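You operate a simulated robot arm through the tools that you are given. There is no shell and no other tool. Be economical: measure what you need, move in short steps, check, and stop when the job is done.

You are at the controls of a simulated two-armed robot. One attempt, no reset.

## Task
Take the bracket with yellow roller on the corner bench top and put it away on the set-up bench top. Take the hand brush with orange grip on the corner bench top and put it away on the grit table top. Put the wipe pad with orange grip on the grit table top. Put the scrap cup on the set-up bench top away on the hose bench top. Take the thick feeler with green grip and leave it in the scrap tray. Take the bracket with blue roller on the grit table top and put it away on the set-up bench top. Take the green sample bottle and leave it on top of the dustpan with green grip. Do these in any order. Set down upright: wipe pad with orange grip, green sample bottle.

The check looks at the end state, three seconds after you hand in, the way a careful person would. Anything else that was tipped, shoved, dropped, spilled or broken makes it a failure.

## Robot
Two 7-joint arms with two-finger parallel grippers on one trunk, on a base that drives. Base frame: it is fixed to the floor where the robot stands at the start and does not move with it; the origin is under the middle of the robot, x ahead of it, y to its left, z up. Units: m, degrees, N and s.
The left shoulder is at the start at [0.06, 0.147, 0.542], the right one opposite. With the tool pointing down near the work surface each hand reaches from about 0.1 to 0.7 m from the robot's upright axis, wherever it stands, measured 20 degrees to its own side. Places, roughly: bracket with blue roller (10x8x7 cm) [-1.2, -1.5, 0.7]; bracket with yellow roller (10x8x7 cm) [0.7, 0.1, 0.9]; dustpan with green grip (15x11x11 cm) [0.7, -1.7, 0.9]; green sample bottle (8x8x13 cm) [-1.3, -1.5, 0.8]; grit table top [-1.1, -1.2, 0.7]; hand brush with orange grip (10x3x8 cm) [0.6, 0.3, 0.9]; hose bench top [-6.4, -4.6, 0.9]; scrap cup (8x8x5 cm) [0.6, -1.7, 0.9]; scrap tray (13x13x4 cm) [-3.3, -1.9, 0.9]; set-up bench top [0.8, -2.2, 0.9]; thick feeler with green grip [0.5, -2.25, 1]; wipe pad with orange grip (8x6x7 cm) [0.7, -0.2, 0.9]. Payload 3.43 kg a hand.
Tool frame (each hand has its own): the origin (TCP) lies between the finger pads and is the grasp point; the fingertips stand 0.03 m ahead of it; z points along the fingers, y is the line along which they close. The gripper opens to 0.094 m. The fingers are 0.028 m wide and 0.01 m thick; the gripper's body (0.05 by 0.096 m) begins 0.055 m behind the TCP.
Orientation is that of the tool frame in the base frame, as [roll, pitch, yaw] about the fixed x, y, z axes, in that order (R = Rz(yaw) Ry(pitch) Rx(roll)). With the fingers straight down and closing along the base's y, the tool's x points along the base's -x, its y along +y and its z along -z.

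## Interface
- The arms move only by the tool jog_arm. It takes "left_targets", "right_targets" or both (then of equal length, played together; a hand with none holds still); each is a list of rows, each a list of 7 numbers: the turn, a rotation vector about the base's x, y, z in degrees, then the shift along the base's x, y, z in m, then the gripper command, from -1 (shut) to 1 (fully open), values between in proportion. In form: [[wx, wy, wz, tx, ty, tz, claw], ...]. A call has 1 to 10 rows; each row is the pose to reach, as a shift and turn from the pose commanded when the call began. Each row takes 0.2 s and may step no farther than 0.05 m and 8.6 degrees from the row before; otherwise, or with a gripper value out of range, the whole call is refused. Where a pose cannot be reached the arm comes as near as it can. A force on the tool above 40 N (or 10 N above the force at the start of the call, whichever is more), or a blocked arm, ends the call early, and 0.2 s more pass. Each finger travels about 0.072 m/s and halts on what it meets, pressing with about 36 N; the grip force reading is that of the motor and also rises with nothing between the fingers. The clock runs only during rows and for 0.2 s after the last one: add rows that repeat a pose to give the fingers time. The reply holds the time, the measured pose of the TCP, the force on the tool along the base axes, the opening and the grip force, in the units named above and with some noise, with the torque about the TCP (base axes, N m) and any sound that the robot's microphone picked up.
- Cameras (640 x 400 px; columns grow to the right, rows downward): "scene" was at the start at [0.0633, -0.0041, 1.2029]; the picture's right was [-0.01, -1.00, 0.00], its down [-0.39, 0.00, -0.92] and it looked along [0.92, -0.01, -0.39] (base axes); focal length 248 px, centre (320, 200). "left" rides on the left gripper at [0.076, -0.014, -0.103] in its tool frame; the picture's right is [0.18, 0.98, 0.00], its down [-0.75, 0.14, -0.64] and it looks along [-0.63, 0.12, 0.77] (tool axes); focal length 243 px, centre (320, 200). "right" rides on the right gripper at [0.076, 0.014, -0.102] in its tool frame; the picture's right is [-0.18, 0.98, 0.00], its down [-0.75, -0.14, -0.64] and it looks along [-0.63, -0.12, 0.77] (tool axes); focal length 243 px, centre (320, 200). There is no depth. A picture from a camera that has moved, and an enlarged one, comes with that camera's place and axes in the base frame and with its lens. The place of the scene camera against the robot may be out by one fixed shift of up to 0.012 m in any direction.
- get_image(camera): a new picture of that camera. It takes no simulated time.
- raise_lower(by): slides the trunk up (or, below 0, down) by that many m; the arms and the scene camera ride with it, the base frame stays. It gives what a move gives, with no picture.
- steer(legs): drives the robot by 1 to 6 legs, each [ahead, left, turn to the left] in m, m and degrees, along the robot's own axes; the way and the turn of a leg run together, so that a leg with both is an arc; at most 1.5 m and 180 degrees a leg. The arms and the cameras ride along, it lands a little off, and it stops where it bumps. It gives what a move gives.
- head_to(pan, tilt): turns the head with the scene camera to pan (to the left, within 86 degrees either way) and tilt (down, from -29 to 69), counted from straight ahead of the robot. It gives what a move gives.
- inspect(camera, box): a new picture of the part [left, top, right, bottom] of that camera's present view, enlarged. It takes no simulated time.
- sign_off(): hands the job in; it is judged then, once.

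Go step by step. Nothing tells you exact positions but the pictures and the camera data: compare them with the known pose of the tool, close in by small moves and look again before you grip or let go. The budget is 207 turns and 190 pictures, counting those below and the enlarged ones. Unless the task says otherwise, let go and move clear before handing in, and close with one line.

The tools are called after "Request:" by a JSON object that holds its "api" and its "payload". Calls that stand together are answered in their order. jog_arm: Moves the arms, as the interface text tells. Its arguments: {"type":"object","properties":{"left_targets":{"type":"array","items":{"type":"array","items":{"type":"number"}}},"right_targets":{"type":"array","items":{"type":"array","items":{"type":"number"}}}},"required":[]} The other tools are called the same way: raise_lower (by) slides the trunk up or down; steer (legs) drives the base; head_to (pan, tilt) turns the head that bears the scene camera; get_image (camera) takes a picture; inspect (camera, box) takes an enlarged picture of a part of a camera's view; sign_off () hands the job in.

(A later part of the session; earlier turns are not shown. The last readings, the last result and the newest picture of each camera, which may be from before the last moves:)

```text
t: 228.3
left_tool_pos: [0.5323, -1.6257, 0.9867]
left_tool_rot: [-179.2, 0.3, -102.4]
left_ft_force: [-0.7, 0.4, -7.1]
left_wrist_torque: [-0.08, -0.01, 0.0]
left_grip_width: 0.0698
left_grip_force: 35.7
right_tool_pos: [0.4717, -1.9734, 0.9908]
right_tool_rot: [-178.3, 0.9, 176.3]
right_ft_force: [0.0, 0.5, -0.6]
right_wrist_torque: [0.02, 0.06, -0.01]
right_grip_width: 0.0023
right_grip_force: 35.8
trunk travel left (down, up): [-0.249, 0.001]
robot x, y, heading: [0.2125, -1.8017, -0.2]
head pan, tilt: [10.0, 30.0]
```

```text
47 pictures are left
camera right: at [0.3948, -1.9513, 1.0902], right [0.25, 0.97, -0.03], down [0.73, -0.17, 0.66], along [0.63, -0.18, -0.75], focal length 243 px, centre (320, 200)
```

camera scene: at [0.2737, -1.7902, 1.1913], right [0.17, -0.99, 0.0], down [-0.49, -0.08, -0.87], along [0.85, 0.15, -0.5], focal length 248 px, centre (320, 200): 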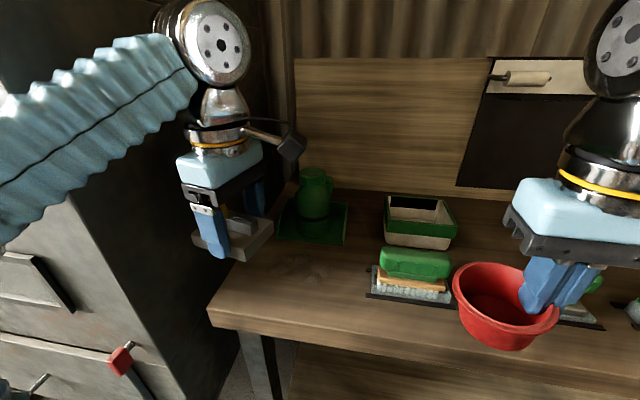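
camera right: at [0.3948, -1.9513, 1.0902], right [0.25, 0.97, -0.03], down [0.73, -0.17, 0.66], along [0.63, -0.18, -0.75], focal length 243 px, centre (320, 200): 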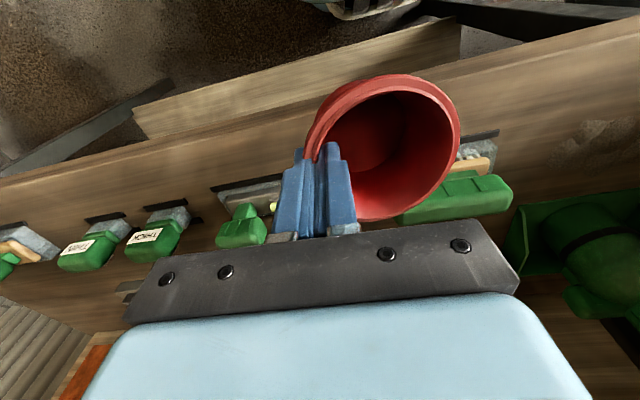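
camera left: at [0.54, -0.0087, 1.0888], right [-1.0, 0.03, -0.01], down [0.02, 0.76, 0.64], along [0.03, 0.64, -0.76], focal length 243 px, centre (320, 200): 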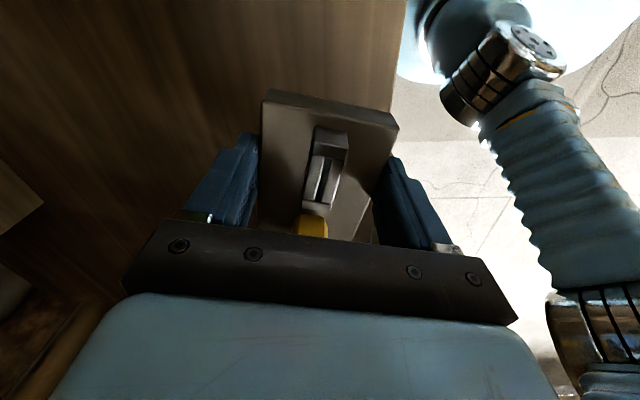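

I lower the bracket at (0.568, −1.655) in front of the dustpan.

Request:
{"api": "jog_arm", "payload": {"left_targets": [[0, 0, 0, 0.02, -0.015, -0.01, -1], [0, 0, 0, 0.036, -0.029, -0.03, -1], [0, 0, 0, 0.036, -0.029, -0.06, -1], [0, 0, 0, 0.036, -0.029, -0.078, -1], [0, 0, 0, 0.036, -0.029, -0.084, -1], [0, 0, 0, 0.036, -0.029, -0.088, -1], [0, 0, 0, 0.036, -0.029, -0.091, -1], [0, 0, 0, 0.036, -0.029, -0.094, -1]]}}

Request:
{"api": "inspect", "payload": {"camera": "scene", "box": [180, 150, 380, 300]}}

```text
t: 230.1
left_tool_pos: [0.567, -1.6565, 0.8939]
left_tool_rot: [-178.9, 0.4, -102.3]
left_ft_force: [7.5, 3.1, 30.1]
left_wrist_torque: [0.43, 0.37, -0.39]
left_grip_width: 0.0699
left_grip_force: 35.8
right_tool_pos: [0.4712, -1.9752, 0.9913]
right_tool_rot: [-178.2, 1.0, 176.3]
right_ft_force: [0.4, -0.5, -1.7]
right_wrist_torque: [0.0, -0.04, 0.01]
right_grip_width: 0.0022
right_grip_force: 35.6
trunk travel left (down, up): [-0.249, 0.001]
robot x, y, heading: [0.2136, -1.8012, -0.3]
head pan, tilt: [10.0, 30.0]
```

```text
2.67 times, centred on (280, 225) of scene
camera zoom: at [0.2732, -1.7905, 1.1921], right [0.17, -0.99, 0.0], down [-0.49, -0.08, -0.87], along [0.85, 0.15, -0.5], focal length 663 px, centre (427, 133)
```

zoom: 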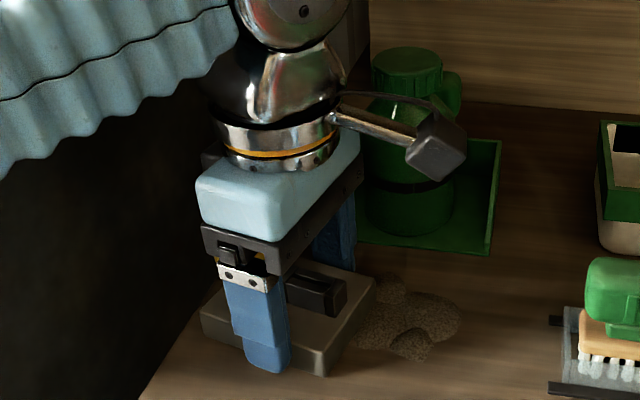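

The bracket is close to the bench's left edge (≈1 cm margin). I lift it slightly and shift it 2.2 cm right for safety.

Request:
{"api": "jog_arm", "payload": {"left_targets": [[0, 0, 0, 0, 0, 0.012, -1], [0, 0, 0, -0.002, -0.012, 0.015, -1], [0, 0, 0, -0.003, -0.022, 0.015, -1], [0, 0, 0, -0.003, -0.022, 0.008, -1], [0, 0, 0, -0.003, -0.022, 0.004, -1], [0, 0, 0, -0.003, -0.022, 0.001, -1]]}}

Request:
{"api": "inspect", "payload": {"camera": "scene", "box": [180, 150, 380, 300]}}

```text
t: 231.5
left_tool_pos: [0.5642, -1.6777, 0.8944]
left_tool_rot: [-179.1, 0.3, -102.4]
left_ft_force: [0.6, -1.3, -4.9]
left_wrist_torque: [0.0, -0.09, 0.0]
left_grip_width: 0.0697
left_grip_force: 36.0
right_tool_pos: [0.4713, -1.9748, 0.9913]
right_tool_rot: [-178.2, 1.0, 176.4]
right_ft_force: [0.5, -0.4, -0.6]
right_wrist_torque: [0.01, -0.03, 0.0]
right_grip_width: 0.0023
right_grip_force: 36.0
trunk travel left (down, up): [-0.249, 0.001]
robot x, y, heading: [0.2107, -1.8031, -0.2]
head pan, tilt: [10.0, 30.0]
```

```text
2.67 times, centred on (280, 225) of scene
camera zoom: at [0.2738, -1.7903, 1.1914], right [0.17, -0.99, 0.0], down [-0.49, -0.08, -0.87], along [0.85, 0.15, -0.5], focal length 663 px, centre (427, 133)
```

zoom: 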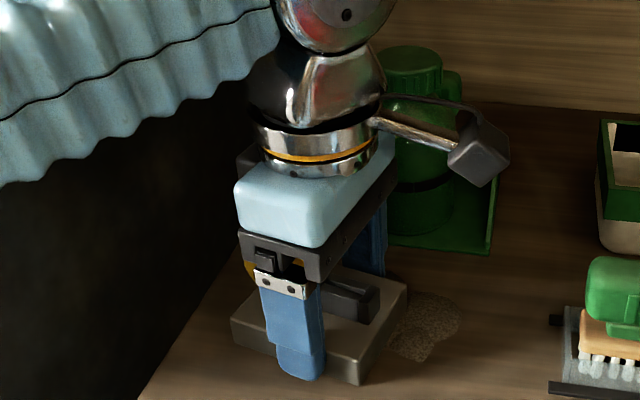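

Good. I set it down, release, and rise.

Request:
{"api": "jog_arm", "payload": {"left_targets": [[0, 0, 0, 0, 0, -0.002, -1], [0, 0, 0, 0, 0, -0.003, -0.2], [0, 0, 0, 0, 0, -0.003, 0.8], [0, 0, 0, 0, 0, -0.003, 0.85], [0, 0, 0, 0, 0, -0.003, 0.85], [0, 0, 0, 0, 0, 0.03, 0.85], [0, 0, 0, -0.02, 0, 0.06, 0.85], [0, 0, 0, -0.05, 0, 0.09, 0.85], [0, 0, 0, -0.09, 0, 0.095, 0.85], [0, 0, 0, -0.13, 0, 0.095, 0.85]]}}

Request:
{"api": "inspect", "payload": {"camera": "scene", "box": [180, 150, 380, 300]}}

```text
t: 233.7
left_tool_pos: [0.4342, -1.677, 0.9901]
left_tool_rot: [-179.1, 0.4, -102.4]
left_ft_force: [0.3, -1.7, 0.0]
left_wrist_torque: [0.0, 0.03, -0.01]
left_grip_width: 0.0871
left_grip_force: 0.1
right_tool_pos: [0.4717, -1.9745, 0.9897]
right_tool_rot: [-178.2, 0.9, 176.2]
right_ft_force: [0.4, 0.0, -0.7]
right_wrist_torque: [-0.01, 0.04, 0.02]
right_grip_width: 0.0023
right_grip_force: 36.3
trunk travel left (down, up): [-0.249, 0.001]
robot x, y, heading: [0.2097, -1.8033, -0.4]
head pan, tilt: [10.0, 30.0]
```

```text
2.67 times, centred on (280, 225) of scene
camera zoom: at [0.2739, -1.7905, 1.1914], right [0.17, -0.99, 0.0], down [-0.49, -0.08, -0.87], along [0.85, 0.15, -0.5], focal length 663 px, centre (427, 133)
```

zoom: 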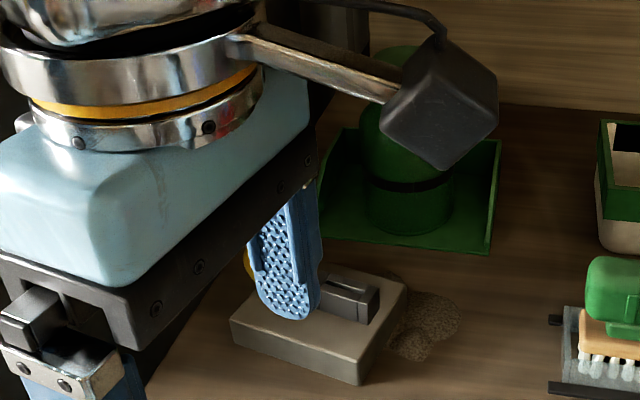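

The yellow bracket is placed. Next the THICK feeler: I back off a little, slide right, and return the left hand to its neutral orientation.

Request:
{"api": "steer", "payload": {"legs": [[-0.06, 0, 0.4], [0, -0.5, 0]]}}

Request:
{"api": "jog_arm", "payload": {"left_targets": [[0, 0, -8.6, 0.01, 0.0, 0, 0.85], [0, 0, -17.2, 0.02, 0, 0, 0.85], [0, 0, -25.8, 0.03, 0, 0, 0.85], [0, 0, -34.4, 0.04, 0, 0, 0.85], [0, 0, -43, 0.05, 0, 0, 0.85], [0, 0, -51.6, 0.06, -0.005, 0, 0.85], [0, 0, -60.2, 0.07, -0.01, 0, 0.85], [0, 0, -68.8, 0.08, -0.015, 0, 0.85], [0, 0, -77.4, 0.09, -0.02, 0, 0.85], [0, 0, -77.4, 0.11, -0.02, 0, 0.85]]}}

Request:
{"api": "get_image", "payload": {"camera": "left"}}

Request:
{"api": "get_image", "payload": {"camera": "scene"}}

```text
t: 237.2
left_tool_pos: [0.376, -2.1725, 0.9895]
left_tool_rot: [-179.2, 0.3, -102.0]
left_ft_force: [0.4, -0.2, -0.6]
left_wrist_torque: [-0.01, 0.0, -0.01]
left_grip_width: 0.0869
left_grip_force: 0.1
right_tool_pos: [0.4161, -2.4698, 0.9892]
right_tool_rot: [-178.2, 0.8, 176.8]
right_ft_force: [-0.6, 0.2, -0.8]
right_wrist_torque: [-0.05, 0.03, -0.01]
right_grip_width: 0.0024
right_grip_force: 36.5
trunk travel left (down, up): [-0.249, 0.001]
robot x, y, heading: [0.1568, -2.2944, 0.3]
head pan, tilt: [10.0, 30.0]
```

```text
t: 239.4
left_tool_pos: [0.4839, -2.1936, 0.9889]
left_tool_rot: [-179.3, 0.4, -179.3]
left_ft_force: [-0.2, 0.5, -0.3]
left_wrist_torque: [0.0, -0.01, -0.02]
left_grip_width: 0.0872
left_grip_force: 0.0
right_tool_pos: [0.4147, -2.4686, 0.9901]
right_tool_rot: [-178.1, 0.9, 176.9]
right_ft_force: [0.2, -0.1, -0.4]
right_wrist_torque: [-0.02, -0.01, 0.0]
right_grip_width: 0.0024
right_grip_force: 36.3
trunk travel left (down, up): [-0.249, 0.001]
robot x, y, heading: [0.1543, -2.3005, 0.2]
head pan, tilt: [10.0, 30.0]
```

```text
43 pictures are left
camera left: at [0.4079, -2.2069, 1.0904], right [-0.19, 0.98, -0.01], down [0.75, 0.16, 0.65], along [0.64, 0.11, -0.76], focal length 243 px, centre (320, 200)
```

left: 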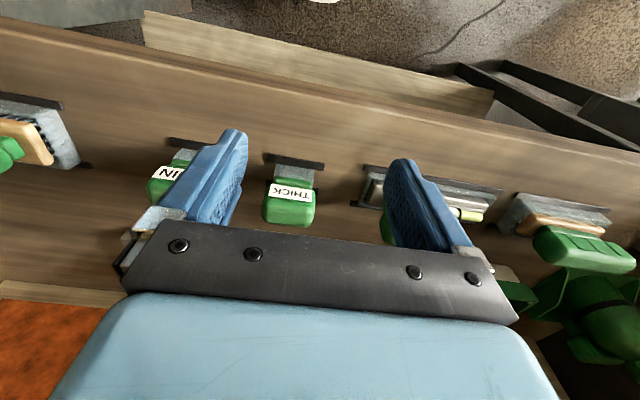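

```text
42 pictures are left
camera scene: at [0.2151, -2.2875, 1.1914], right [0.18, -0.98, 0.0], down [-0.49, -0.09, -0.87], along [0.85, 0.15, -0.5], focal length 248 px, centre (320, 200)
```

scene: 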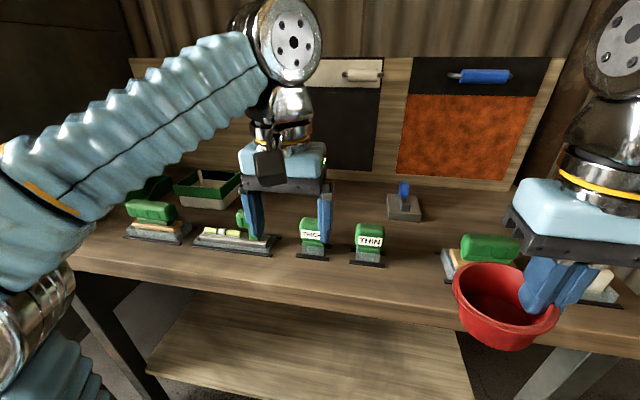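

The THICK grip is at ≈(0.557, −2.21), 4.3 cm wide, top ≈0.94. I move over and descend.

Request:
{"api": "jog_arm", "payload": {"left_targets": [[0, 0, 0, 0.035, -0.008, -0.002, 0.85], [0, 0, 0, 0.073, -0.016, -0.008, 0.85], [0, 0, 0, 0.073, -0.016, -0.03, 0.85]]}}

Request:
{"api": "get_image", "payload": {"camera": "left"}}

```text
t: 240.2
left_tool_pos: [0.5593, -2.2092, 0.9606]
left_tool_rot: [-179.2, 0.3, -179.3]
left_ft_force: [-0.5, -0.7, -0.2]
left_wrist_torque: [0.01, 0.03, -0.04]
left_grip_width: 0.0871
left_grip_force: 0.1
right_tool_pos: [0.4147, -2.4705, 0.9906]
right_tool_rot: [-178.1, 0.9, 176.8]
right_ft_force: [-0.2, 0.4, -0.1]
right_wrist_torque: [0.01, 0.01, 0.01]
right_grip_width: 0.0026
right_grip_force: 36.2
trunk travel left (down, up): [-0.249, 0.001]
robot x, y, heading: [0.1583, -2.3004, 0.3]
head pan, tilt: [10.0, 30.0]
```

```text
41 pictures are left
camera left: at [0.4821, -2.2233, 1.062], right [-0.2, 0.98, -0.01], down [0.75, 0.16, 0.64], along [0.63, 0.12, -0.76], focal length 243 px, centre (320, 200)
```

left: 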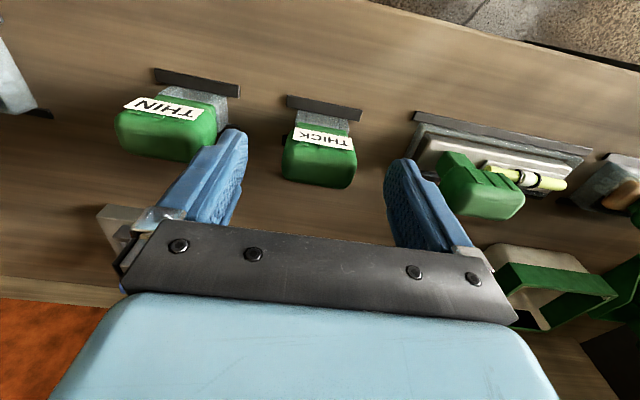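

Aligned. I descend 4 cm, close and lift.

Request:
{"api": "jog_arm", "payload": {"left_targets": [[0, 0, 0, -0.001, 0, -0.02, 0.85], [0, 0, 0, -0.001, 0, -0.038, 0.85], [0, 0, 0, -0.001, 0, -0.038, -1], [0, 0, 0, -0.001, 0, -0.038, -1], [0, 0, 0, -0.001, 0, -0.038, -1], [0, 0, 0, -0.001, 0, -0.038, -1], [0, 0, 0, -0.001, 0, -0.015, -1], [0, 0, 0, -0.001, 0, 0.015, -1]]}}

Request:
{"api": "get_image", "payload": {"camera": "left"}}

```text
t: 242.0
left_tool_pos: [0.5564, -2.2089, 0.9733]
left_tool_rot: [-179.3, 0.4, -179.3]
left_ft_force: [-0.3, 0.1, -0.5]
left_wrist_torque: [0.01, 0.05, 0.02]
left_grip_width: 0.0533
left_grip_force: 36.0
right_tool_pos: [0.4154, -2.4689, 0.9916]
right_tool_rot: [-178.2, 0.8, 176.8]
right_ft_force: [-0.1, -0.3, 0.3]
right_wrist_torque: [-0.02, 0.0, 0.01]
right_grip_width: 0.0022
right_grip_force: 35.8
trunk travel left (down, up): [-0.249, 0.001]
robot x, y, heading: [0.1554, -2.3016, 0.1]
head pan, tilt: [10.0, 30.0]
```

```text
40 pictures are left
camera left: at [0.4798, -2.2233, 1.0761], right [-0.2, 0.98, -0.01], down [0.75, 0.16, 0.64], along [0.63, 0.12, -0.76], focal length 243 px, centre (320, 200)
```

left: 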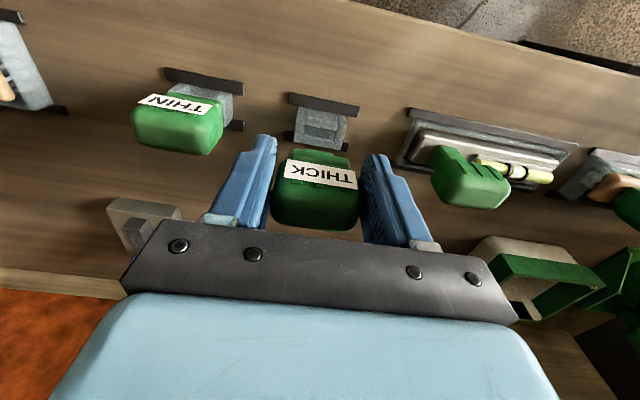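

The feeler is out of its cradle. I raise and retract it, back away, and turn west to find a route to the scrap tray.

Request:
{"api": "jog_arm", "payload": {"left_targets": [[0, 0, 0, 0, 0, 0.015, -1], [0, 0, 0, -0.04, 0, 0.017, -1], [0, 0, 0, -0.085, 0, 0.017, -1], [0, 0, 0, -0.13, 0.01, 0.017, -1], [0, 0, 0, -0.16, 0.03, 0.017, -1]]}}

Request:
{"api": "steer", "payload": {"legs": [[-0.35, 0, 0], [0, 0, 180]]}}

Request:
{"api": "head_to", "payload": {"pan": 25, "tilt": 10}}

Request:
{"api": "get_image", "payload": {"camera": "scene"}}

```text
t: 243.2
left_tool_pos: [0.3882, -2.1867, 0.995]
left_tool_rot: [-179.5, 1.2, 178.9]
left_ft_force: [7.1, 5.1, -2.9]
left_wrist_torque: [-0.33, 0.56, 0.0]
left_grip_width: 0.0533
left_grip_force: 35.8
left hand out of reach, approached as far as the arm can: row 1
right_tool_pos: [0.412, -2.4705, 0.9916]
right_tool_rot: [-178.2, 1.0, 176.8]
right_ft_force: [-2.1, -0.9, 0.7]
right_wrist_torque: [0.11, -0.14, 0.0]
right_grip_width: 0.0022
right_grip_force: 35.4
trunk travel left (down, up): [-0.249, 0.001]
robot x, y, heading: [0.1587, -2.2992, 0.0]
head pan, tilt: [10.0, 30.0]
```

```text
t: 252.8
left_tool_pos: [-0.4298, -2.4232, 0.9909]
left_tool_rot: [-179.2, 0.3, 1.2]
left_ft_force: [-0.2, -0.5, -0.6]
left_wrist_torque: [-0.02, 0.0, 0.02]
left_grip_width: 0.0531
left_grip_force: 35.8
right_tool_pos: [-0.4507, -2.1328, 0.9903]
right_tool_rot: [-178.2, 0.9, -2.8]
right_ft_force: [1.1, -0.4, -0.3]
right_wrist_torque: [-0.02, 0.0, 0.02]
right_grip_width: 0.002
right_grip_force: 35.9
trunk travel left (down, up): [-0.249, 0.001]
robot x, y, heading: [-0.1867, -2.3002, -179.6]
head pan, tilt: [10.0, 30.0]
```

```text
t: 253.7
left_tool_pos: [-0.4304, -2.4234, 0.9916]
left_tool_rot: [-179.2, 0.4, 1.2]
left_ft_force: [1.0, 0.7, -0.6]
left_wrist_torque: [0.01, 0.0, -0.01]
left_grip_width: 0.0533
left_grip_force: 35.7
right_tool_pos: [-0.4504, -2.1329, 0.9902]
right_tool_rot: [-178.2, 0.9, -2.8]
right_ft_force: [-0.4, 0.3, -1.5]
right_wrist_torque: [0.0, 0.0, 0.0]
right_grip_width: 0.0024
right_grip_force: 36.3
trunk travel left (down, up): [-0.249, 0.001]
robot x, y, heading: [-0.1913, -2.3007, -179.3]
head pan, tilt: [25.0, 10.0]
```

```text
39 pictures are left
camera scene: at [-0.2432, -2.3443, 1.2236], right [-0.43, 0.9, 0.0], down [0.16, 0.08, -0.98], along [-0.89, -0.43, -0.17], focal length 248 px, centre (320, 200)
```

scene: 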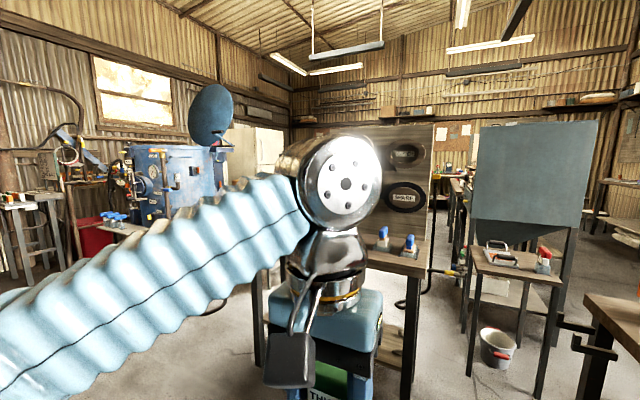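

The tray's bench seems to be behind the hopper. I'll go around the south of the pegboard bench: first slide south to y≈−3.75 and look west.

Request:
{"api": "steer", "payload": {"legs": [[0, 1.45, 0], [0.5, 0, 0]]}}

Request:
{"api": "head_to", "payload": {"pan": -8, "tilt": 12}}

Request:
{"api": "get_image", "payload": {"camera": "scene"}}

```text
t: 258.9
left_tool_pos: [-0.4353, -3.5162, 0.9933]
left_tool_rot: [-179.5, 0.5, 0.2]
left_ft_force: [0.3, 0.2, -1.1]
left_wrist_torque: [0.01, 0.03, 0.0]
left_grip_width: 0.0534
left_grip_force: 35.7
right_tool_pos: [-0.4496, -3.2267, 0.9908]
right_tool_rot: [-178.4, 1.0, -3.7]
right_ft_force: [0.1, 0.4, -0.4]
right_wrist_torque: [0.02, 0.03, 0.0]
right_grip_width: 0.0021
right_grip_force: 35.6
trunk travel left (down, up): [-0.249, 0.001]
robot x, y, heading: [-0.1922, -3.4035, 179.8]
head pan, tilt: [25.0, 10.0]
stopped in leg 1: the robot was blocked; the commanded pose is now the measured one
```

```text
t: 259.9
left_tool_pos: [-0.4356, -3.5139, 0.9921]
left_tool_rot: [-179.8, 0.3, 0.1]
left_ft_force: [-0.2, 0.1, -0.6]
left_wrist_torque: [0.01, -0.03, -0.01]
left_grip_width: 0.0533
left_grip_force: 35.7
right_tool_pos: [-0.4511, -3.2241, 0.9886]
right_tool_rot: [-178.7, 0.9, -3.7]
right_ft_force: [-0.6, 0.4, -0.2]
right_wrist_torque: [0.03, -0.03, -0.02]
right_grip_width: 0.0022
right_grip_force: 35.4
trunk travel left (down, up): [-0.249, 0.001]
robot x, y, heading: [-0.1902, -3.4027, 179.7]
head pan, tilt: [-8.0, 12.0]
```

```text
38 pictures are left
camera scene: at [-0.2549, -3.384, 1.22], right [0.14, 0.99, -0.01], down [0.21, -0.04, -0.98], along [-0.97, 0.14, -0.21], focal length 248 px, centre (320, 200)
```

scene: 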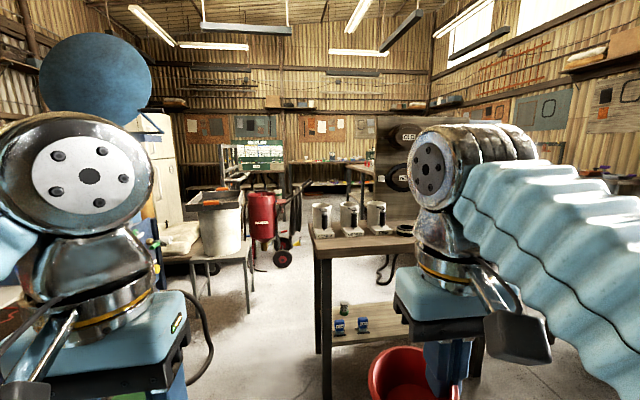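

There's a tight passage here, so I'll take the wider northern route instead: back north along x≈−0.2, then west past the grit table's north end.

Request:
{"api": "steer", "payload": {"legs": [[0, -1.5, 0], [0, -1.5, 0], [0, -0.2, 0], [0.9, 0, 0]]}}

Request:
{"api": "head_to", "payload": {"pan": 15, "tilt": 15}}

Request:
{"api": "get_image", "payload": {"camera": "scene"}}

```text
t: 279.9
left_tool_pos: [-1.3589, -0.3385, 0.9912]
left_tool_rot: [-179.2, 0.4, 0.8]
left_ft_force: [-1.4, 0.4, -0.9]
left_wrist_torque: [0.01, 0.01, -0.03]
left_grip_width: 0.0535
left_grip_force: 35.7
right_tool_pos: [-1.3762, -0.0484, 0.9907]
right_tool_rot: [-178.1, 1.0, -3.1]
right_ft_force: [-0.4, 0.5, -0.6]
right_wrist_torque: [0.02, 0.02, -0.01]
right_grip_width: 0.0023
right_grip_force: 35.9
trunk travel left (down, up): [-0.249, 0.001]
robot x, y, heading: [-1.1206, -0.2158, -179.4]
head pan, tilt: [-8.0, 12.0]
```

```text
t: 280.7
left_tool_pos: [-1.3585, -0.3373, 0.9927]
left_tool_rot: [-179.1, 0.3, 0.7]
left_ft_force: [0.8, 0.5, -0.7]
left_wrist_torque: [-0.01, -0.01, -0.01]
left_grip_width: 0.0536
left_grip_force: 35.7
right_tool_pos: [-1.3771, -0.0477, 0.9913]
right_tool_rot: [-178.2, 1.0, -3.1]
right_ft_force: [0.6, -0.7, 0.2]
right_wrist_torque: [0.0, -0.05, 0.01]
right_grip_width: 0.0024
right_grip_force: 35.7
trunk travel left (down, up): [-0.249, 0.001]
robot x, y, heading: [-1.1196, -0.2136, -179.6]
head pan, tilt: [15.0, 15.0]
```

```text
37 pictures are left
camera scene: at [-1.1776, -0.245, 1.2156], right [-0.26, 0.96, 0.0], down [0.25, 0.07, -0.97], along [-0.93, -0.25, -0.26], focal length 248 px, centre (320, 200)
```

scene: 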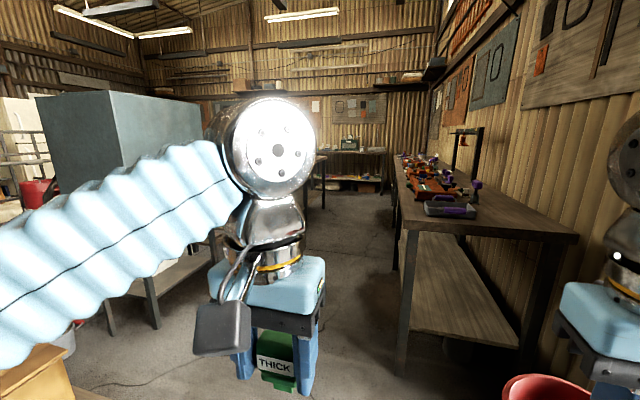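

The corridor between the hopper and north bench is open. I thread between the table corner and the bench end, then go west along y≈−0.8.

Request:
{"api": "steer", "payload": {"legs": [[0.5, 0, -0.4], [0.15, 0.14, 0], [0, 0.46, 0], [0.75, 0, 0]]}}

Request:
{"api": "head_to", "payload": {"pan": 35, "tilt": 20}}

Request:
{"api": "get_image", "payload": {"camera": "scene"}}

```text
t: 290.9
left_tool_pos: [-2.7666, -0.9284, 0.9923]
left_tool_rot: [-179.3, 0.4, -0.1]
left_ft_force: [-0.2, 0.7, -0.6]
left_wrist_torque: [-0.02, 0.03, 0.01]
left_grip_width: 0.0535
left_grip_force: 36.2
right_tool_pos: [-2.7799, -0.6386, 0.9915]
right_tool_rot: [-178.1, 1.0, -4.1]
right_ft_force: [-0.2, 0.3, -0.2]
right_wrist_torque: [0.02, 0.0, -0.02]
right_grip_width: 0.0023
right_grip_force: 36.1
trunk travel left (down, up): [-0.249, 0.001]
robot x, y, heading: [-2.5224, -0.8107, 179.6]
head pan, tilt: [15.0, 15.0]
```

```text
t: 291.8
left_tool_pos: [-2.767, -0.9288, 0.9914]
left_tool_rot: [-179.2, 0.5, -0.2]
left_ft_force: [0.8, -0.5, -0.8]
left_wrist_torque: [0.01, -0.01, -0.02]
left_grip_width: 0.0535
left_grip_force: 35.9
right_tool_pos: [-2.7795, -0.638, 0.9909]
right_tool_rot: [-178.1, 1.0, -4.0]
right_ft_force: [0.4, 0.0, -0.2]
right_wrist_torque: [0.01, -0.02, 0.01]
right_grip_width: 0.0023
right_grip_force: 36.4
trunk travel left (down, up): [-0.249, 0.001]
robot x, y, heading: [-2.5251, -0.8114, 179.7]
head pan, tilt: [35.0, 20.0]
```

```text
36 pictures are left
camera scene: at [-2.5699, -0.8676, 1.2074], right [-0.56, 0.83, 0.0], down [0.28, 0.19, -0.94], along [-0.78, -0.53, -0.34], focal length 248 px, centre (320, 200)
```

scene: 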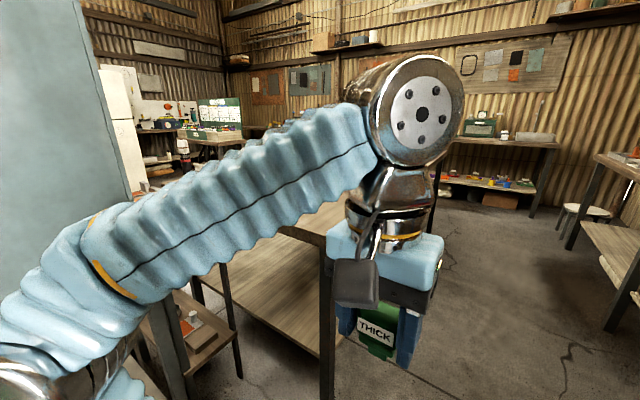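

The left arm blocks the view; I turn the robot to face southwest for a clear look at the tray bench.

Request:
{"api": "steer", "payload": {"legs": [[0, 0, 50]]}}

Request:
{"api": "head_to", "payload": {"pan": 0, "tilt": 20}}

Request:
{"api": "get_image", "payload": {"camera": "scene"}}

```text
t: 294.4
left_tool_pos: [-2.5939, -1.0715, 0.9916]
left_tool_rot: [-179.2, 0.4, 49.3]
left_ft_force: [0.2, 0.0, -1.9]
left_wrist_torque: [0.01, -0.06, 0.02]
left_grip_width: 0.0534
left_grip_force: 35.7
right_tool_pos: [-2.821, -0.8934, 0.9912]
right_tool_rot: [-178.1, 1.0, 45.5]
right_ft_force: [0.1, -0.1, -0.2]
right_wrist_torque: [0.05, -0.01, 0.0]
right_grip_width: 0.0021
right_grip_force: 36.2
trunk travel left (down, up): [-0.249, 0.001]
robot x, y, heading: [-2.5246, -0.809, -131.3]
head pan, tilt: [35.0, 20.0]
```

```text
t: 295.4
left_tool_pos: [-2.5928, -1.0717, 0.9909]
left_tool_rot: [-179.2, 0.4, 49.3]
left_ft_force: [0.0, 0.0, -0.5]
left_wrist_torque: [0.03, 0.01, -0.02]
left_grip_width: 0.0532
left_grip_force: 35.8
right_tool_pos: [-2.821, -0.8935, 0.9913]
right_tool_rot: [-178.2, 1.0, 45.6]
right_ft_force: [0.1, -0.7, -1.0]
right_wrist_torque: [0.01, -0.02, 0.03]
right_grip_width: 0.0025
right_grip_force: 36.2
trunk travel left (down, up): [-0.249, 0.001]
robot x, y, heading: [-2.525, -0.8126, -131.0]
head pan, tilt: [0.0, 20.0]
```

```text
35 pictures are left
camera scene: at [-2.5644, -0.8624, 1.2074], right [-0.75, 0.66, 0.0], down [0.22, 0.26, -0.94], along [-0.62, -0.71, -0.34], focal length 248 px, centre (320, 200)
```

scene: 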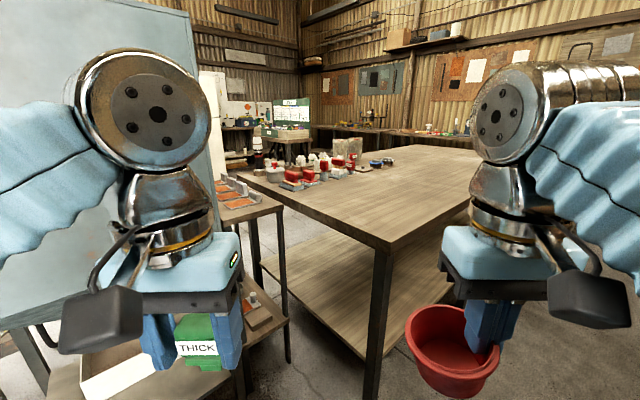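

Request:
{"api": "inspect", "payload": {"camera": "scene", "box": [200, 130, 420, 260]}}

```text
2.91 times, centred on (310, 195) of scene
camera zoom: at [-2.5644, -0.8624, 1.2074], right [-0.75, 0.66, 0.0], down [0.22, 0.26, -0.94], along [-0.62, -0.71, -0.34], focal length 723 px, centre (349, 214)
```

zoom: 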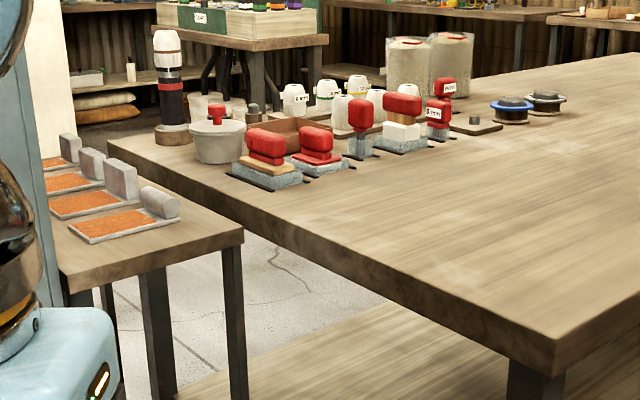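

The scrap tray is the brown open box at ≈(−3.34, −1.93), reachable only from the bench's south side (stands block the east). I go west around the bench and look.

Request:
{"api": "steer", "payload": {"legs": [[0, 0, -49], [0.9, -0.08, 0], [1.0, 0, 0]]}}

Request:
{"api": "steer", "payload": {"legs": [[0, 0, 70]]}}

Request:
{"api": "get_image", "payload": {"camera": "scene"}}

```text
t: 307.1
left_tool_pos: [-4.6702, -0.8317, 0.9922]
left_tool_rot: [-179.2, 0.4, 0.0]
left_ft_force: [-0.7, -0.1, -0.7]
left_wrist_torque: [0.02, 0.0, -0.02]
left_grip_width: 0.053
left_grip_force: 36.0
right_tool_pos: [-4.6836, -0.5437, 0.9923]
right_tool_rot: [-178.2, 1.1, -3.8]
right_ft_force: [0.0, -1.6, -0.5]
right_wrist_torque: [0.02, -0.01, 0.03]
right_grip_width: 0.0022
right_grip_force: 36.0
trunk travel left (down, up): [-0.249, 0.001]
robot x, y, heading: [-4.4226, -0.7161, 179.3]
head pan, tilt: [0.0, 20.0]
```

```text
t: 310.6
left_tool_pos: [-4.3973, -0.9835, 0.9916]
left_tool_rot: [-179.1, 0.4, 70.6]
left_ft_force: [-0.5, -0.6, -1.1]
left_wrist_torque: [-0.01, 0.0, -0.01]
left_grip_width: 0.0534
left_grip_force: 35.4
right_tool_pos: [-4.6749, -0.9001, 0.9907]
right_tool_rot: [-178.1, 0.9, 66.8]
right_ft_force: [0.5, -0.3, -0.1]
right_wrist_torque: [0.02, 0.02, -0.01]
right_grip_width: 0.0021
right_grip_force: 36.3
trunk travel left (down, up): [-0.249, 0.001]
robot x, y, heading: [-4.4259, -0.715, -109.9]
head pan, tilt: [0.0, 20.0]
```

```text
33 pictures are left
camera scene: at [-4.4476, -0.7785, 1.2074], right [-0.94, 0.34, 0.0], down [0.12, 0.32, -0.94], along [-0.32, -0.88, -0.34], focal length 248 px, centre (320, 200)
```

scene: 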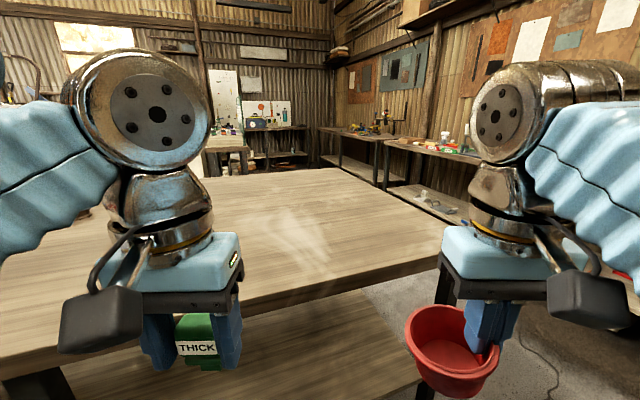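

The bench runs west to x≈−5.1. I'll pass its west end: slide to x≈−5.5 and look south.

Request:
{"api": "steer", "payload": {"legs": [[0, 0, 20], [0, -1.1, 0]]}}

Request:
{"api": "get_image", "payload": {"camera": "scene"}}

```text
t: 317.4
left_tool_pos: [-5.4166, -0.9613, 0.9907]
left_tool_rot: [-179.2, 0.4, 90.7]
left_ft_force: [0.8, -1.5, 0.1]
left_wrist_torque: [0.01, -0.03, 0.02]
left_grip_width: 0.0533
left_grip_force: 36.2
right_tool_pos: [-5.7048, -0.9781, 0.9909]
right_tool_rot: [-178.1, 1.0, 87.0]
right_ft_force: [-0.1, -0.3, -0.6]
right_wrist_torque: [0.04, 0.02, -0.01]
right_grip_width: 0.0022
right_grip_force: 36.0
trunk travel left (down, up): [-0.249, 0.001]
robot x, y, heading: [-5.5356, -0.7205, -89.7]
head pan, tilt: [0.0, 20.0]
```

```text
32 pictures are left
camera scene: at [-5.5363, -0.7859, 1.2074], right [-1.0, 0.0, 0.0], down [0.0, 0.34, -0.94], along [0.0, -0.94, -0.34], focal length 248 px, centre (320, 200)
```

scene: 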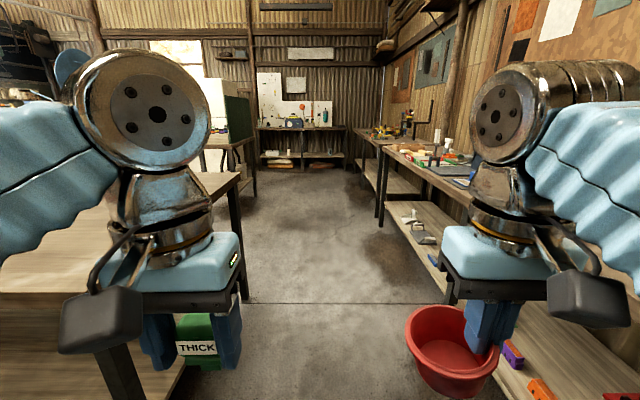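

The aisle is clear, and the hose bench is ahead on the right. For the feeler, I go south past this bench's corner and look east.

Request:
{"api": "steer", "payload": {"legs": [[1.5, 0, 0], [0.55, 0, 0], [0, 0, 90]]}}

Request:
{"api": "get_image", "payload": {"camera": "scene"}}

```text
t: 331.4
left_tool_pos: [-5.2539, -2.6396, 0.9915]
left_tool_rot: [-179.2, 0.4, -177.8]
left_ft_force: [0.7, -0.1, -1.1]
left_wrist_torque: [0.01, 0.02, 0.0]
left_grip_width: 0.0535
left_grip_force: 35.8
right_tool_pos: [-5.2294, -2.9298, 0.99]
right_tool_rot: [-178.0, 1.0, 178.3]
right_ft_force: [1.1, 0.5, -0.9]
right_wrist_torque: [-0.02, 0.0, 0.02]
right_grip_width: 0.0023
right_grip_force: 35.8
trunk travel left (down, up): [-0.249, 0.001]
robot x, y, heading: [-5.4914, -2.7669, 1.9]
head pan, tilt: [0.0, 20.0]
```

```text
31 pictures are left
camera scene: at [-5.4297, -2.7684, 1.2074], right [0.03, -1.0, 0.0], down [-0.34, -0.01, -0.94], along [0.94, 0.03, -0.34], focal length 248 px, centre (320, 200)
```

scene: 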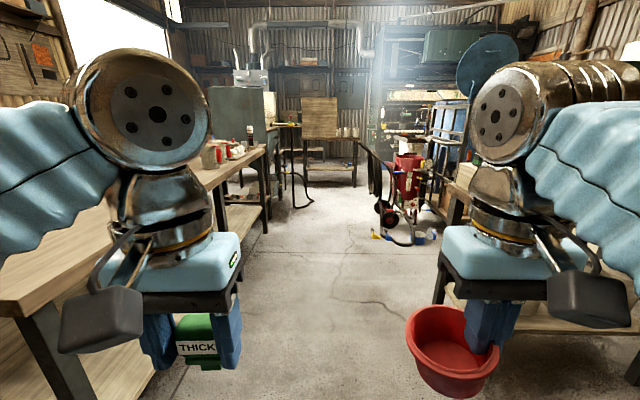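

Clear aisle. I drive east along it to x≈−3.34 and turn north to face the tray.

Request:
{"api": "steer", "payload": {"legs": [[1.5, 0, -1.9], [0.65, 0, 0], [0, 0, 90]]}}

Request:
{"api": "head_to", "payload": {"pan": 0, "tilt": 25}}

Request:
{"api": "get_image", "payload": {"camera": "scene"}}

```text
t: 345.9
left_tool_pos: [-3.4851, -2.496, 0.9918]
left_tool_rot: [-179.2, 0.4, -87.6]
left_ft_force: [0.5, -0.1, -1.3]
left_wrist_torque: [-0.03, 0.0, 0.02]
left_grip_width: 0.0535
left_grip_force: 36.0
right_tool_pos: [-3.1948, -2.4714, 0.9907]
right_tool_rot: [-178.2, 1.0, -91.5]
right_ft_force: [0.1, -0.8, -0.1]
right_wrist_torque: [-0.03, -0.01, 0.03]
right_grip_width: 0.0022
right_grip_force: 36.4
trunk travel left (down, up): [-0.249, 0.001]
robot x, y, heading: [-3.3551, -2.7342, 91.7]
head pan, tilt: [0.0, 20.0]
```

```text
t: 346.5
left_tool_pos: [-3.4836, -2.4966, 0.9911]
left_tool_rot: [-179.2, 0.4, -87.6]
left_ft_force: [0.1, 0.8, -0.6]
left_wrist_torque: [-0.03, 0.02, 0.01]
left_grip_width: 0.053
left_grip_force: 36.2
right_tool_pos: [-3.1946, -2.4709, 0.9907]
right_tool_rot: [-178.1, 1.0, -91.5]
right_ft_force: [0.1, -0.9, -0.3]
right_wrist_torque: [-0.02, -0.05, -0.03]
right_grip_width: 0.0022
right_grip_force: 35.8
trunk travel left (down, up): [-0.249, 0.001]
robot x, y, heading: [-3.3581, -2.7336, 92.0]
head pan, tilt: [0.0, 25.0]
```

```text
30 pictures are left
camera scene: at [-3.3578, -2.6765, 1.1994], right [1.0, 0.03, 0.0], down [0.01, -0.42, -0.91], along [-0.03, 0.91, -0.42], focal length 248 px, centre (320, 200)
```

scene: 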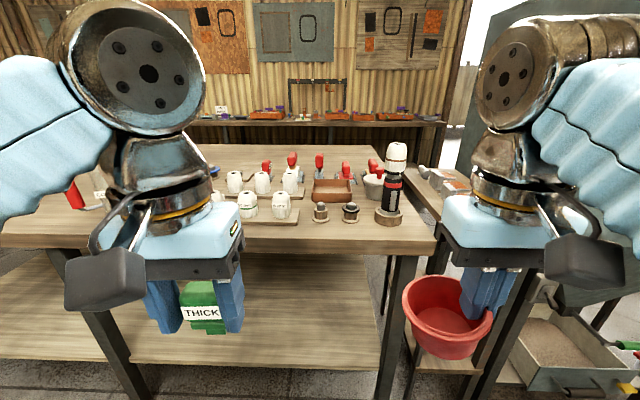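

Request:
{"api": "inspect", "payload": {"camera": "scene", "box": [220, 130, 440, 260]}}

```text
2.91 times, centred on (330, 195) of scene
camera zoom: at [-3.3578, -2.6765, 1.1994], right [1.0, 0.03, 0.0], down [0.01, -0.42, -0.91], along [-0.03, 0.91, -0.42], focal length 723 px, centre (291, 214)
```

zoom: 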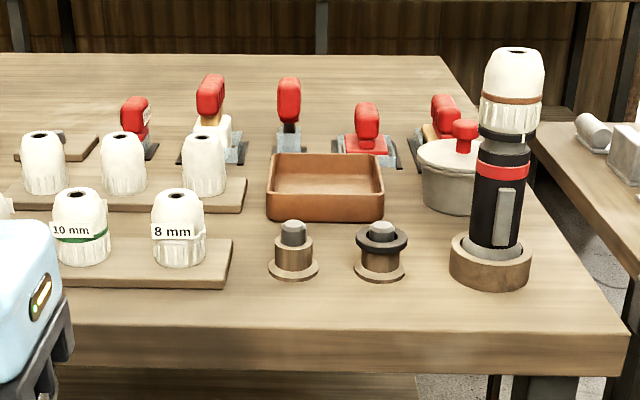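

The tray is ahead with two small flanges in front and a torch to the right. I retract the cup, centre the feeler on the tray, tilt the left hand 30° forward for more height, then drive closer.

Request:
{"api": "jog_arm", "payload": {"left_targets": [[0, 0, 0, 0.035, 0.01, 0, -1], [0, 0, 0, 0.07, 0.02, 0, -1], [7.5, 0.3, 0, 0.1, 0.02, 0, -1], [15, 0.7, 0, 0.125, 0.02, -0.005, -1], [22.5, 1, 0, 0.138, 0.02, -0.01, -1], [30, 1.3, 0, 0.138, 0.02, -0.01, -1]], "right_targets": [[0, 0, 0, 0, -0.03, 0, -1], [0, 0, 0, 0.02, -0.06, 0, -1], [0, 0, 0, 0.04, -0.08, 0, -1], [0, 0, 0, 0.05, -0.08, 0, -1], [0, 0, 0, 0.05, -0.08, 0, -1], [0, 0, 0, 0.05, -0.08, 0, -1]]}}

Request:
{"api": "steer", "payload": {"legs": [[0.25, 0, -2]]}}

Request:
{"api": "get_image", "payload": {"camera": "left"}}

Request:
{"api": "get_image", "payload": {"camera": "scene"}}

```text
t: 347.9
left_tool_pos: [-3.3474, -2.4775, 0.9811]
left_tool_rot: [-179.3, 30.5, -87.7]
left_ft_force: [-0.6, -0.6, -0.2]
left_wrist_torque: [0.0, 0.05, -0.01]
left_grip_width: 0.0535
left_grip_force: 35.5
right_tool_pos: [-3.1694, -2.5272, 0.9786]
right_tool_rot: [-178.1, 1.0, -91.5]
right_ft_force: [-0.3, -0.3, -0.5]
right_wrist_torque: [0.0, 0.03, -0.02]
right_grip_width: 0.0023
right_grip_force: 35.9
right hand out of reach, approached as far as the arm can: row 1, 2, 3, 4, 5, 6
trunk travel left (down, up): [-0.249, 0.001]
robot x, y, heading: [-3.3554, -2.7361, 91.6]
head pan, tilt: [0.0, 25.0]
```

```text
t: 349.7
left_tool_pos: [-3.3423, -2.2277, 0.9813]
left_tool_rot: [-179.4, 30.4, -89.6]
left_ft_force: [1.2, -0.3, -1.1]
left_wrist_torque: [-0.03, -0.02, 0.01]
left_grip_width: 0.0532
left_grip_force: 35.8
right_tool_pos: [-3.1658, -2.2842, 0.979]
right_tool_rot: [-178.1, 1.0, -93.5]
right_ft_force: [0.7, -0.8, -0.1]
right_wrist_torque: [-0.01, -0.05, 0.03]
right_grip_width: 0.0022
right_grip_force: 35.8
trunk travel left (down, up): [-0.249, 0.001]
robot x, y, heading: [-3.3583, -2.482, 89.7]
head pan, tilt: [0.0, 25.0]
```

```text
28 pictures are left
camera left: at [-3.3286, -2.3456, 1.0311], right [-0.98, -0.16, -0.1], down [-0.15, 0.32, 0.93], along [-0.11, 0.93, -0.34], focal length 243 px, centre (320, 200)
```

left: 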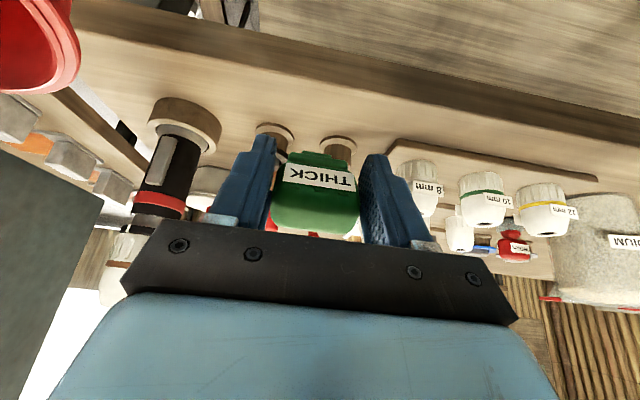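

```text
27 pictures are left
camera scene: at [-3.3595, -2.426, 1.1993], right [1.0, 0.0, 0.0], down [0.0, -0.42, -0.91], along [0.0, 0.91, -0.42], focal length 248 px, centre (320, 200)
```

scene: 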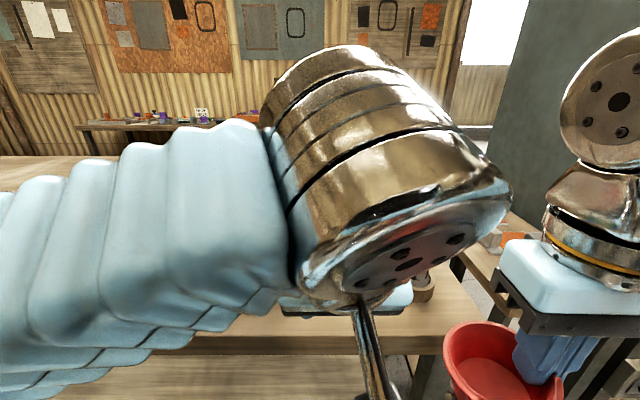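

Flanges are at y≈−2.07 and the tray centre at ≈(−3.34, −1.885). I advance the feeler over them, lowering only after passing.

Request:
{"api": "jog_arm", "payload": {"left_targets": [[0, 0, 0, 0, 0.04, 0.0, -1], [0, 0, 0, 0, 0.085, 0, -1], [0, 0, 0, 0, 0.13, 0, -1], [0, 0, 0, 0, 0.175, -0.002, -1], [0, 0, 0, 0, 0.215, -0.006, -1], [0, 0, 0, 0, 0.255, -0.012, -1], [0, 0, 0, 0, 0.29, -0.018, -1]]}}

Request:
{"api": "get_image", "payload": {"camera": "left"}}

```text
t: 351.3
left_tool_pos: [-3.3407, -1.9365, 0.9631]
left_tool_rot: [-179.2, 30.4, -89.7]
left_ft_force: [-0.2, 0.1, -0.1]
left_wrist_torque: [-0.01, 0.0, -0.02]
left_grip_width: 0.0531
left_grip_force: 35.7
right_tool_pos: [-3.1661, -2.2832, 0.9791]
right_tool_rot: [-178.0, 1.0, -93.6]
right_ft_force: [0.1, -0.1, 0.0]
right_wrist_torque: [0.03, -0.04, -0.03]
right_grip_width: 0.0022
right_grip_force: 36.3
trunk travel left (down, up): [-0.249, 0.001]
robot x, y, heading: [-3.3591, -2.4831, 90.1]
head pan, tilt: [0.0, 25.0]
```

```text
26 pictures are left
camera left: at [-3.3277, -2.0548, 1.013], right [-0.98, -0.16, -0.1], down [-0.15, 0.32, 0.93], along [-0.11, 0.93, -0.34], focal length 243 px, centre (320, 200)
```

left: 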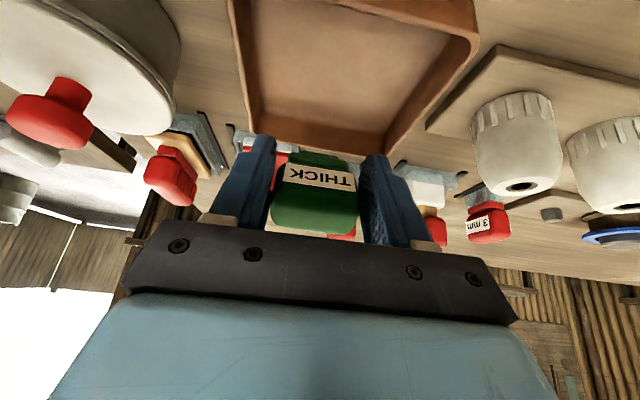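

The wrist view gives the tray centre as (−3.348, −1.937). I back up 2 cm and lower the feeler into it.

Request:
{"api": "jog_arm", "payload": {"left_targets": [[0, 0, 0, -0.004, -0.012, -0.005, -1], [0, 0, 0, -0.007, -0.02, -0.018, -1], [0, 0, 0, -0.007, -0.02, -0.03, -1], [0, 0, 0, -0.007, -0.02, -0.036, -1], [0, 0, 0, -0.007, -0.02, -0.042, -1]]}}

Request:
{"api": "get_image", "payload": {"camera": "left"}}

```text
t: 352.5
left_tool_pos: [-3.3506, -1.9572, 0.9215]
left_tool_rot: [-179.2, 30.4, -89.6]
left_ft_force: [-0.5, 0.0, 0.3]
left_wrist_torque: [0.0, 0.02, 0.03]
left_grip_width: 0.0533
left_grip_force: 36.0
right_tool_pos: [-3.1654, -2.2841, 0.9793]
right_tool_rot: [-178.2, 1.1, -93.5]
right_ft_force: [0.6, -0.1, -0.7]
right_wrist_torque: [0.01, 0.01, 0.01]
right_grip_width: 0.0022
right_grip_force: 36.0
trunk travel left (down, up): [-0.249, 0.001]
robot x, y, heading: [-3.3611, -2.4835, 89.7]
head pan, tilt: [0.0, 25.0]
```

```text
25 pictures are left
camera left: at [-3.3357, -2.0749, 0.9705], right [-0.98, -0.16, -0.1], down [-0.15, 0.33, 0.93], along [-0.11, 0.93, -0.34], focal length 243 px, centre (320, 200)
```

left: 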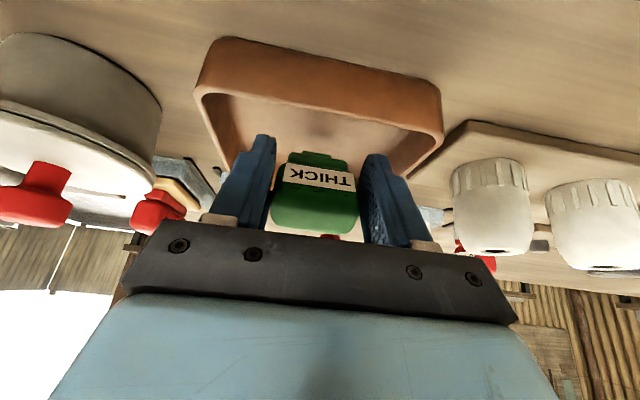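

The feeler is inside the tray just above its floor. I open slightly and rise straight up, then pull back.

Request:
{"api": "jog_arm", "payload": {"left_targets": [[0, 0, 0, 0, 0, -0.006, -1], [0, 0, 0, 0, 0, -0.006, 0.3], [0, 0, 0, 0, 0, -0.006, 0.45], [0, 0, 0, 0, 0, -0.006, 0.45], [0, 0, 0, 0, -0.005, 0.02, 0.45], [0, 0, 0, 0, -0.012, 0.045, 0.45], [0, 0, 0, 0, -0.04, 0.055, 0.45], [0, 0, 0, 0, -0.085, 0.06, 0.45], [0, 0, 0, 0, -0.13, 0.06, 0.45], [0, 0, 0, 0, -0.175, 0.06, 0.45]]}}

Request:
{"api": "get_image", "payload": {"camera": "left"}}

```text
t: 354.7
left_tool_pos: [-3.3501, -2.1347, 0.9786]
left_tool_rot: [-179.3, 30.4, -89.7]
left_ft_force: [0.5, -0.2, 0.0]
left_wrist_torque: [0.0, -0.02, -0.02]
left_grip_width: 0.0678
left_grip_force: 0.0
right_tool_pos: [-3.1647, -2.2834, 0.9797]
right_tool_rot: [-178.1, 1.0, -93.4]
right_ft_force: [-0.1, -0.1, -0.2]
right_wrist_torque: [-0.03, -0.01, -0.01]
right_grip_width: 0.0019
right_grip_force: 36.0
trunk travel left (down, up): [-0.249, 0.001]
robot x, y, heading: [-3.3608, -2.4836, 89.8]
head pan, tilt: [0.0, 25.0]
```

```text
24 pictures are left
camera left: at [-3.3362, -2.2518, 1.0291], right [-0.98, -0.16, -0.1], down [-0.15, 0.33, 0.93], along [-0.11, 0.93, -0.34], focal length 243 px, centre (320, 200)
```

left: 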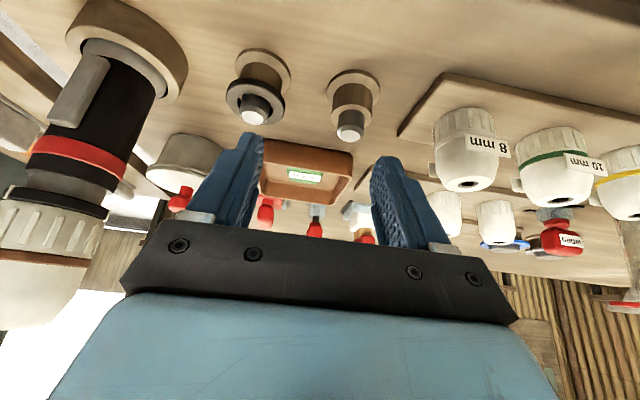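

Request:
{"api": "inspect", "payload": {"camera": "left", "box": [240, 120, 380, 220]}}

```text
4.00 times, centred on (310, 170) of left
camera zoom: at [-3.3362, -2.2518, 1.0291], right [-0.98, -0.16, -0.1], down [-0.15, 0.33, 0.93], along [-0.11, 0.93, -0.34], focal length 970 px, centre (360, 320)
```

zoom: 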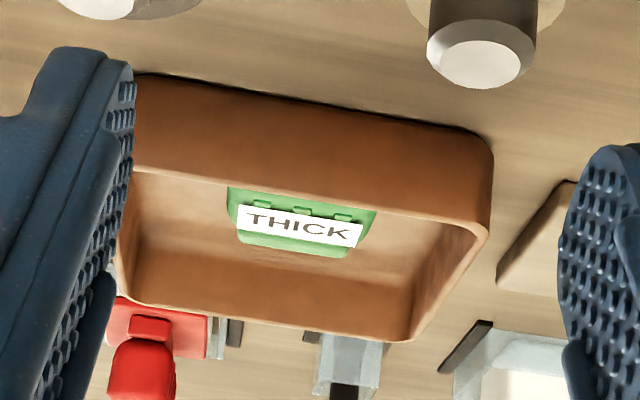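

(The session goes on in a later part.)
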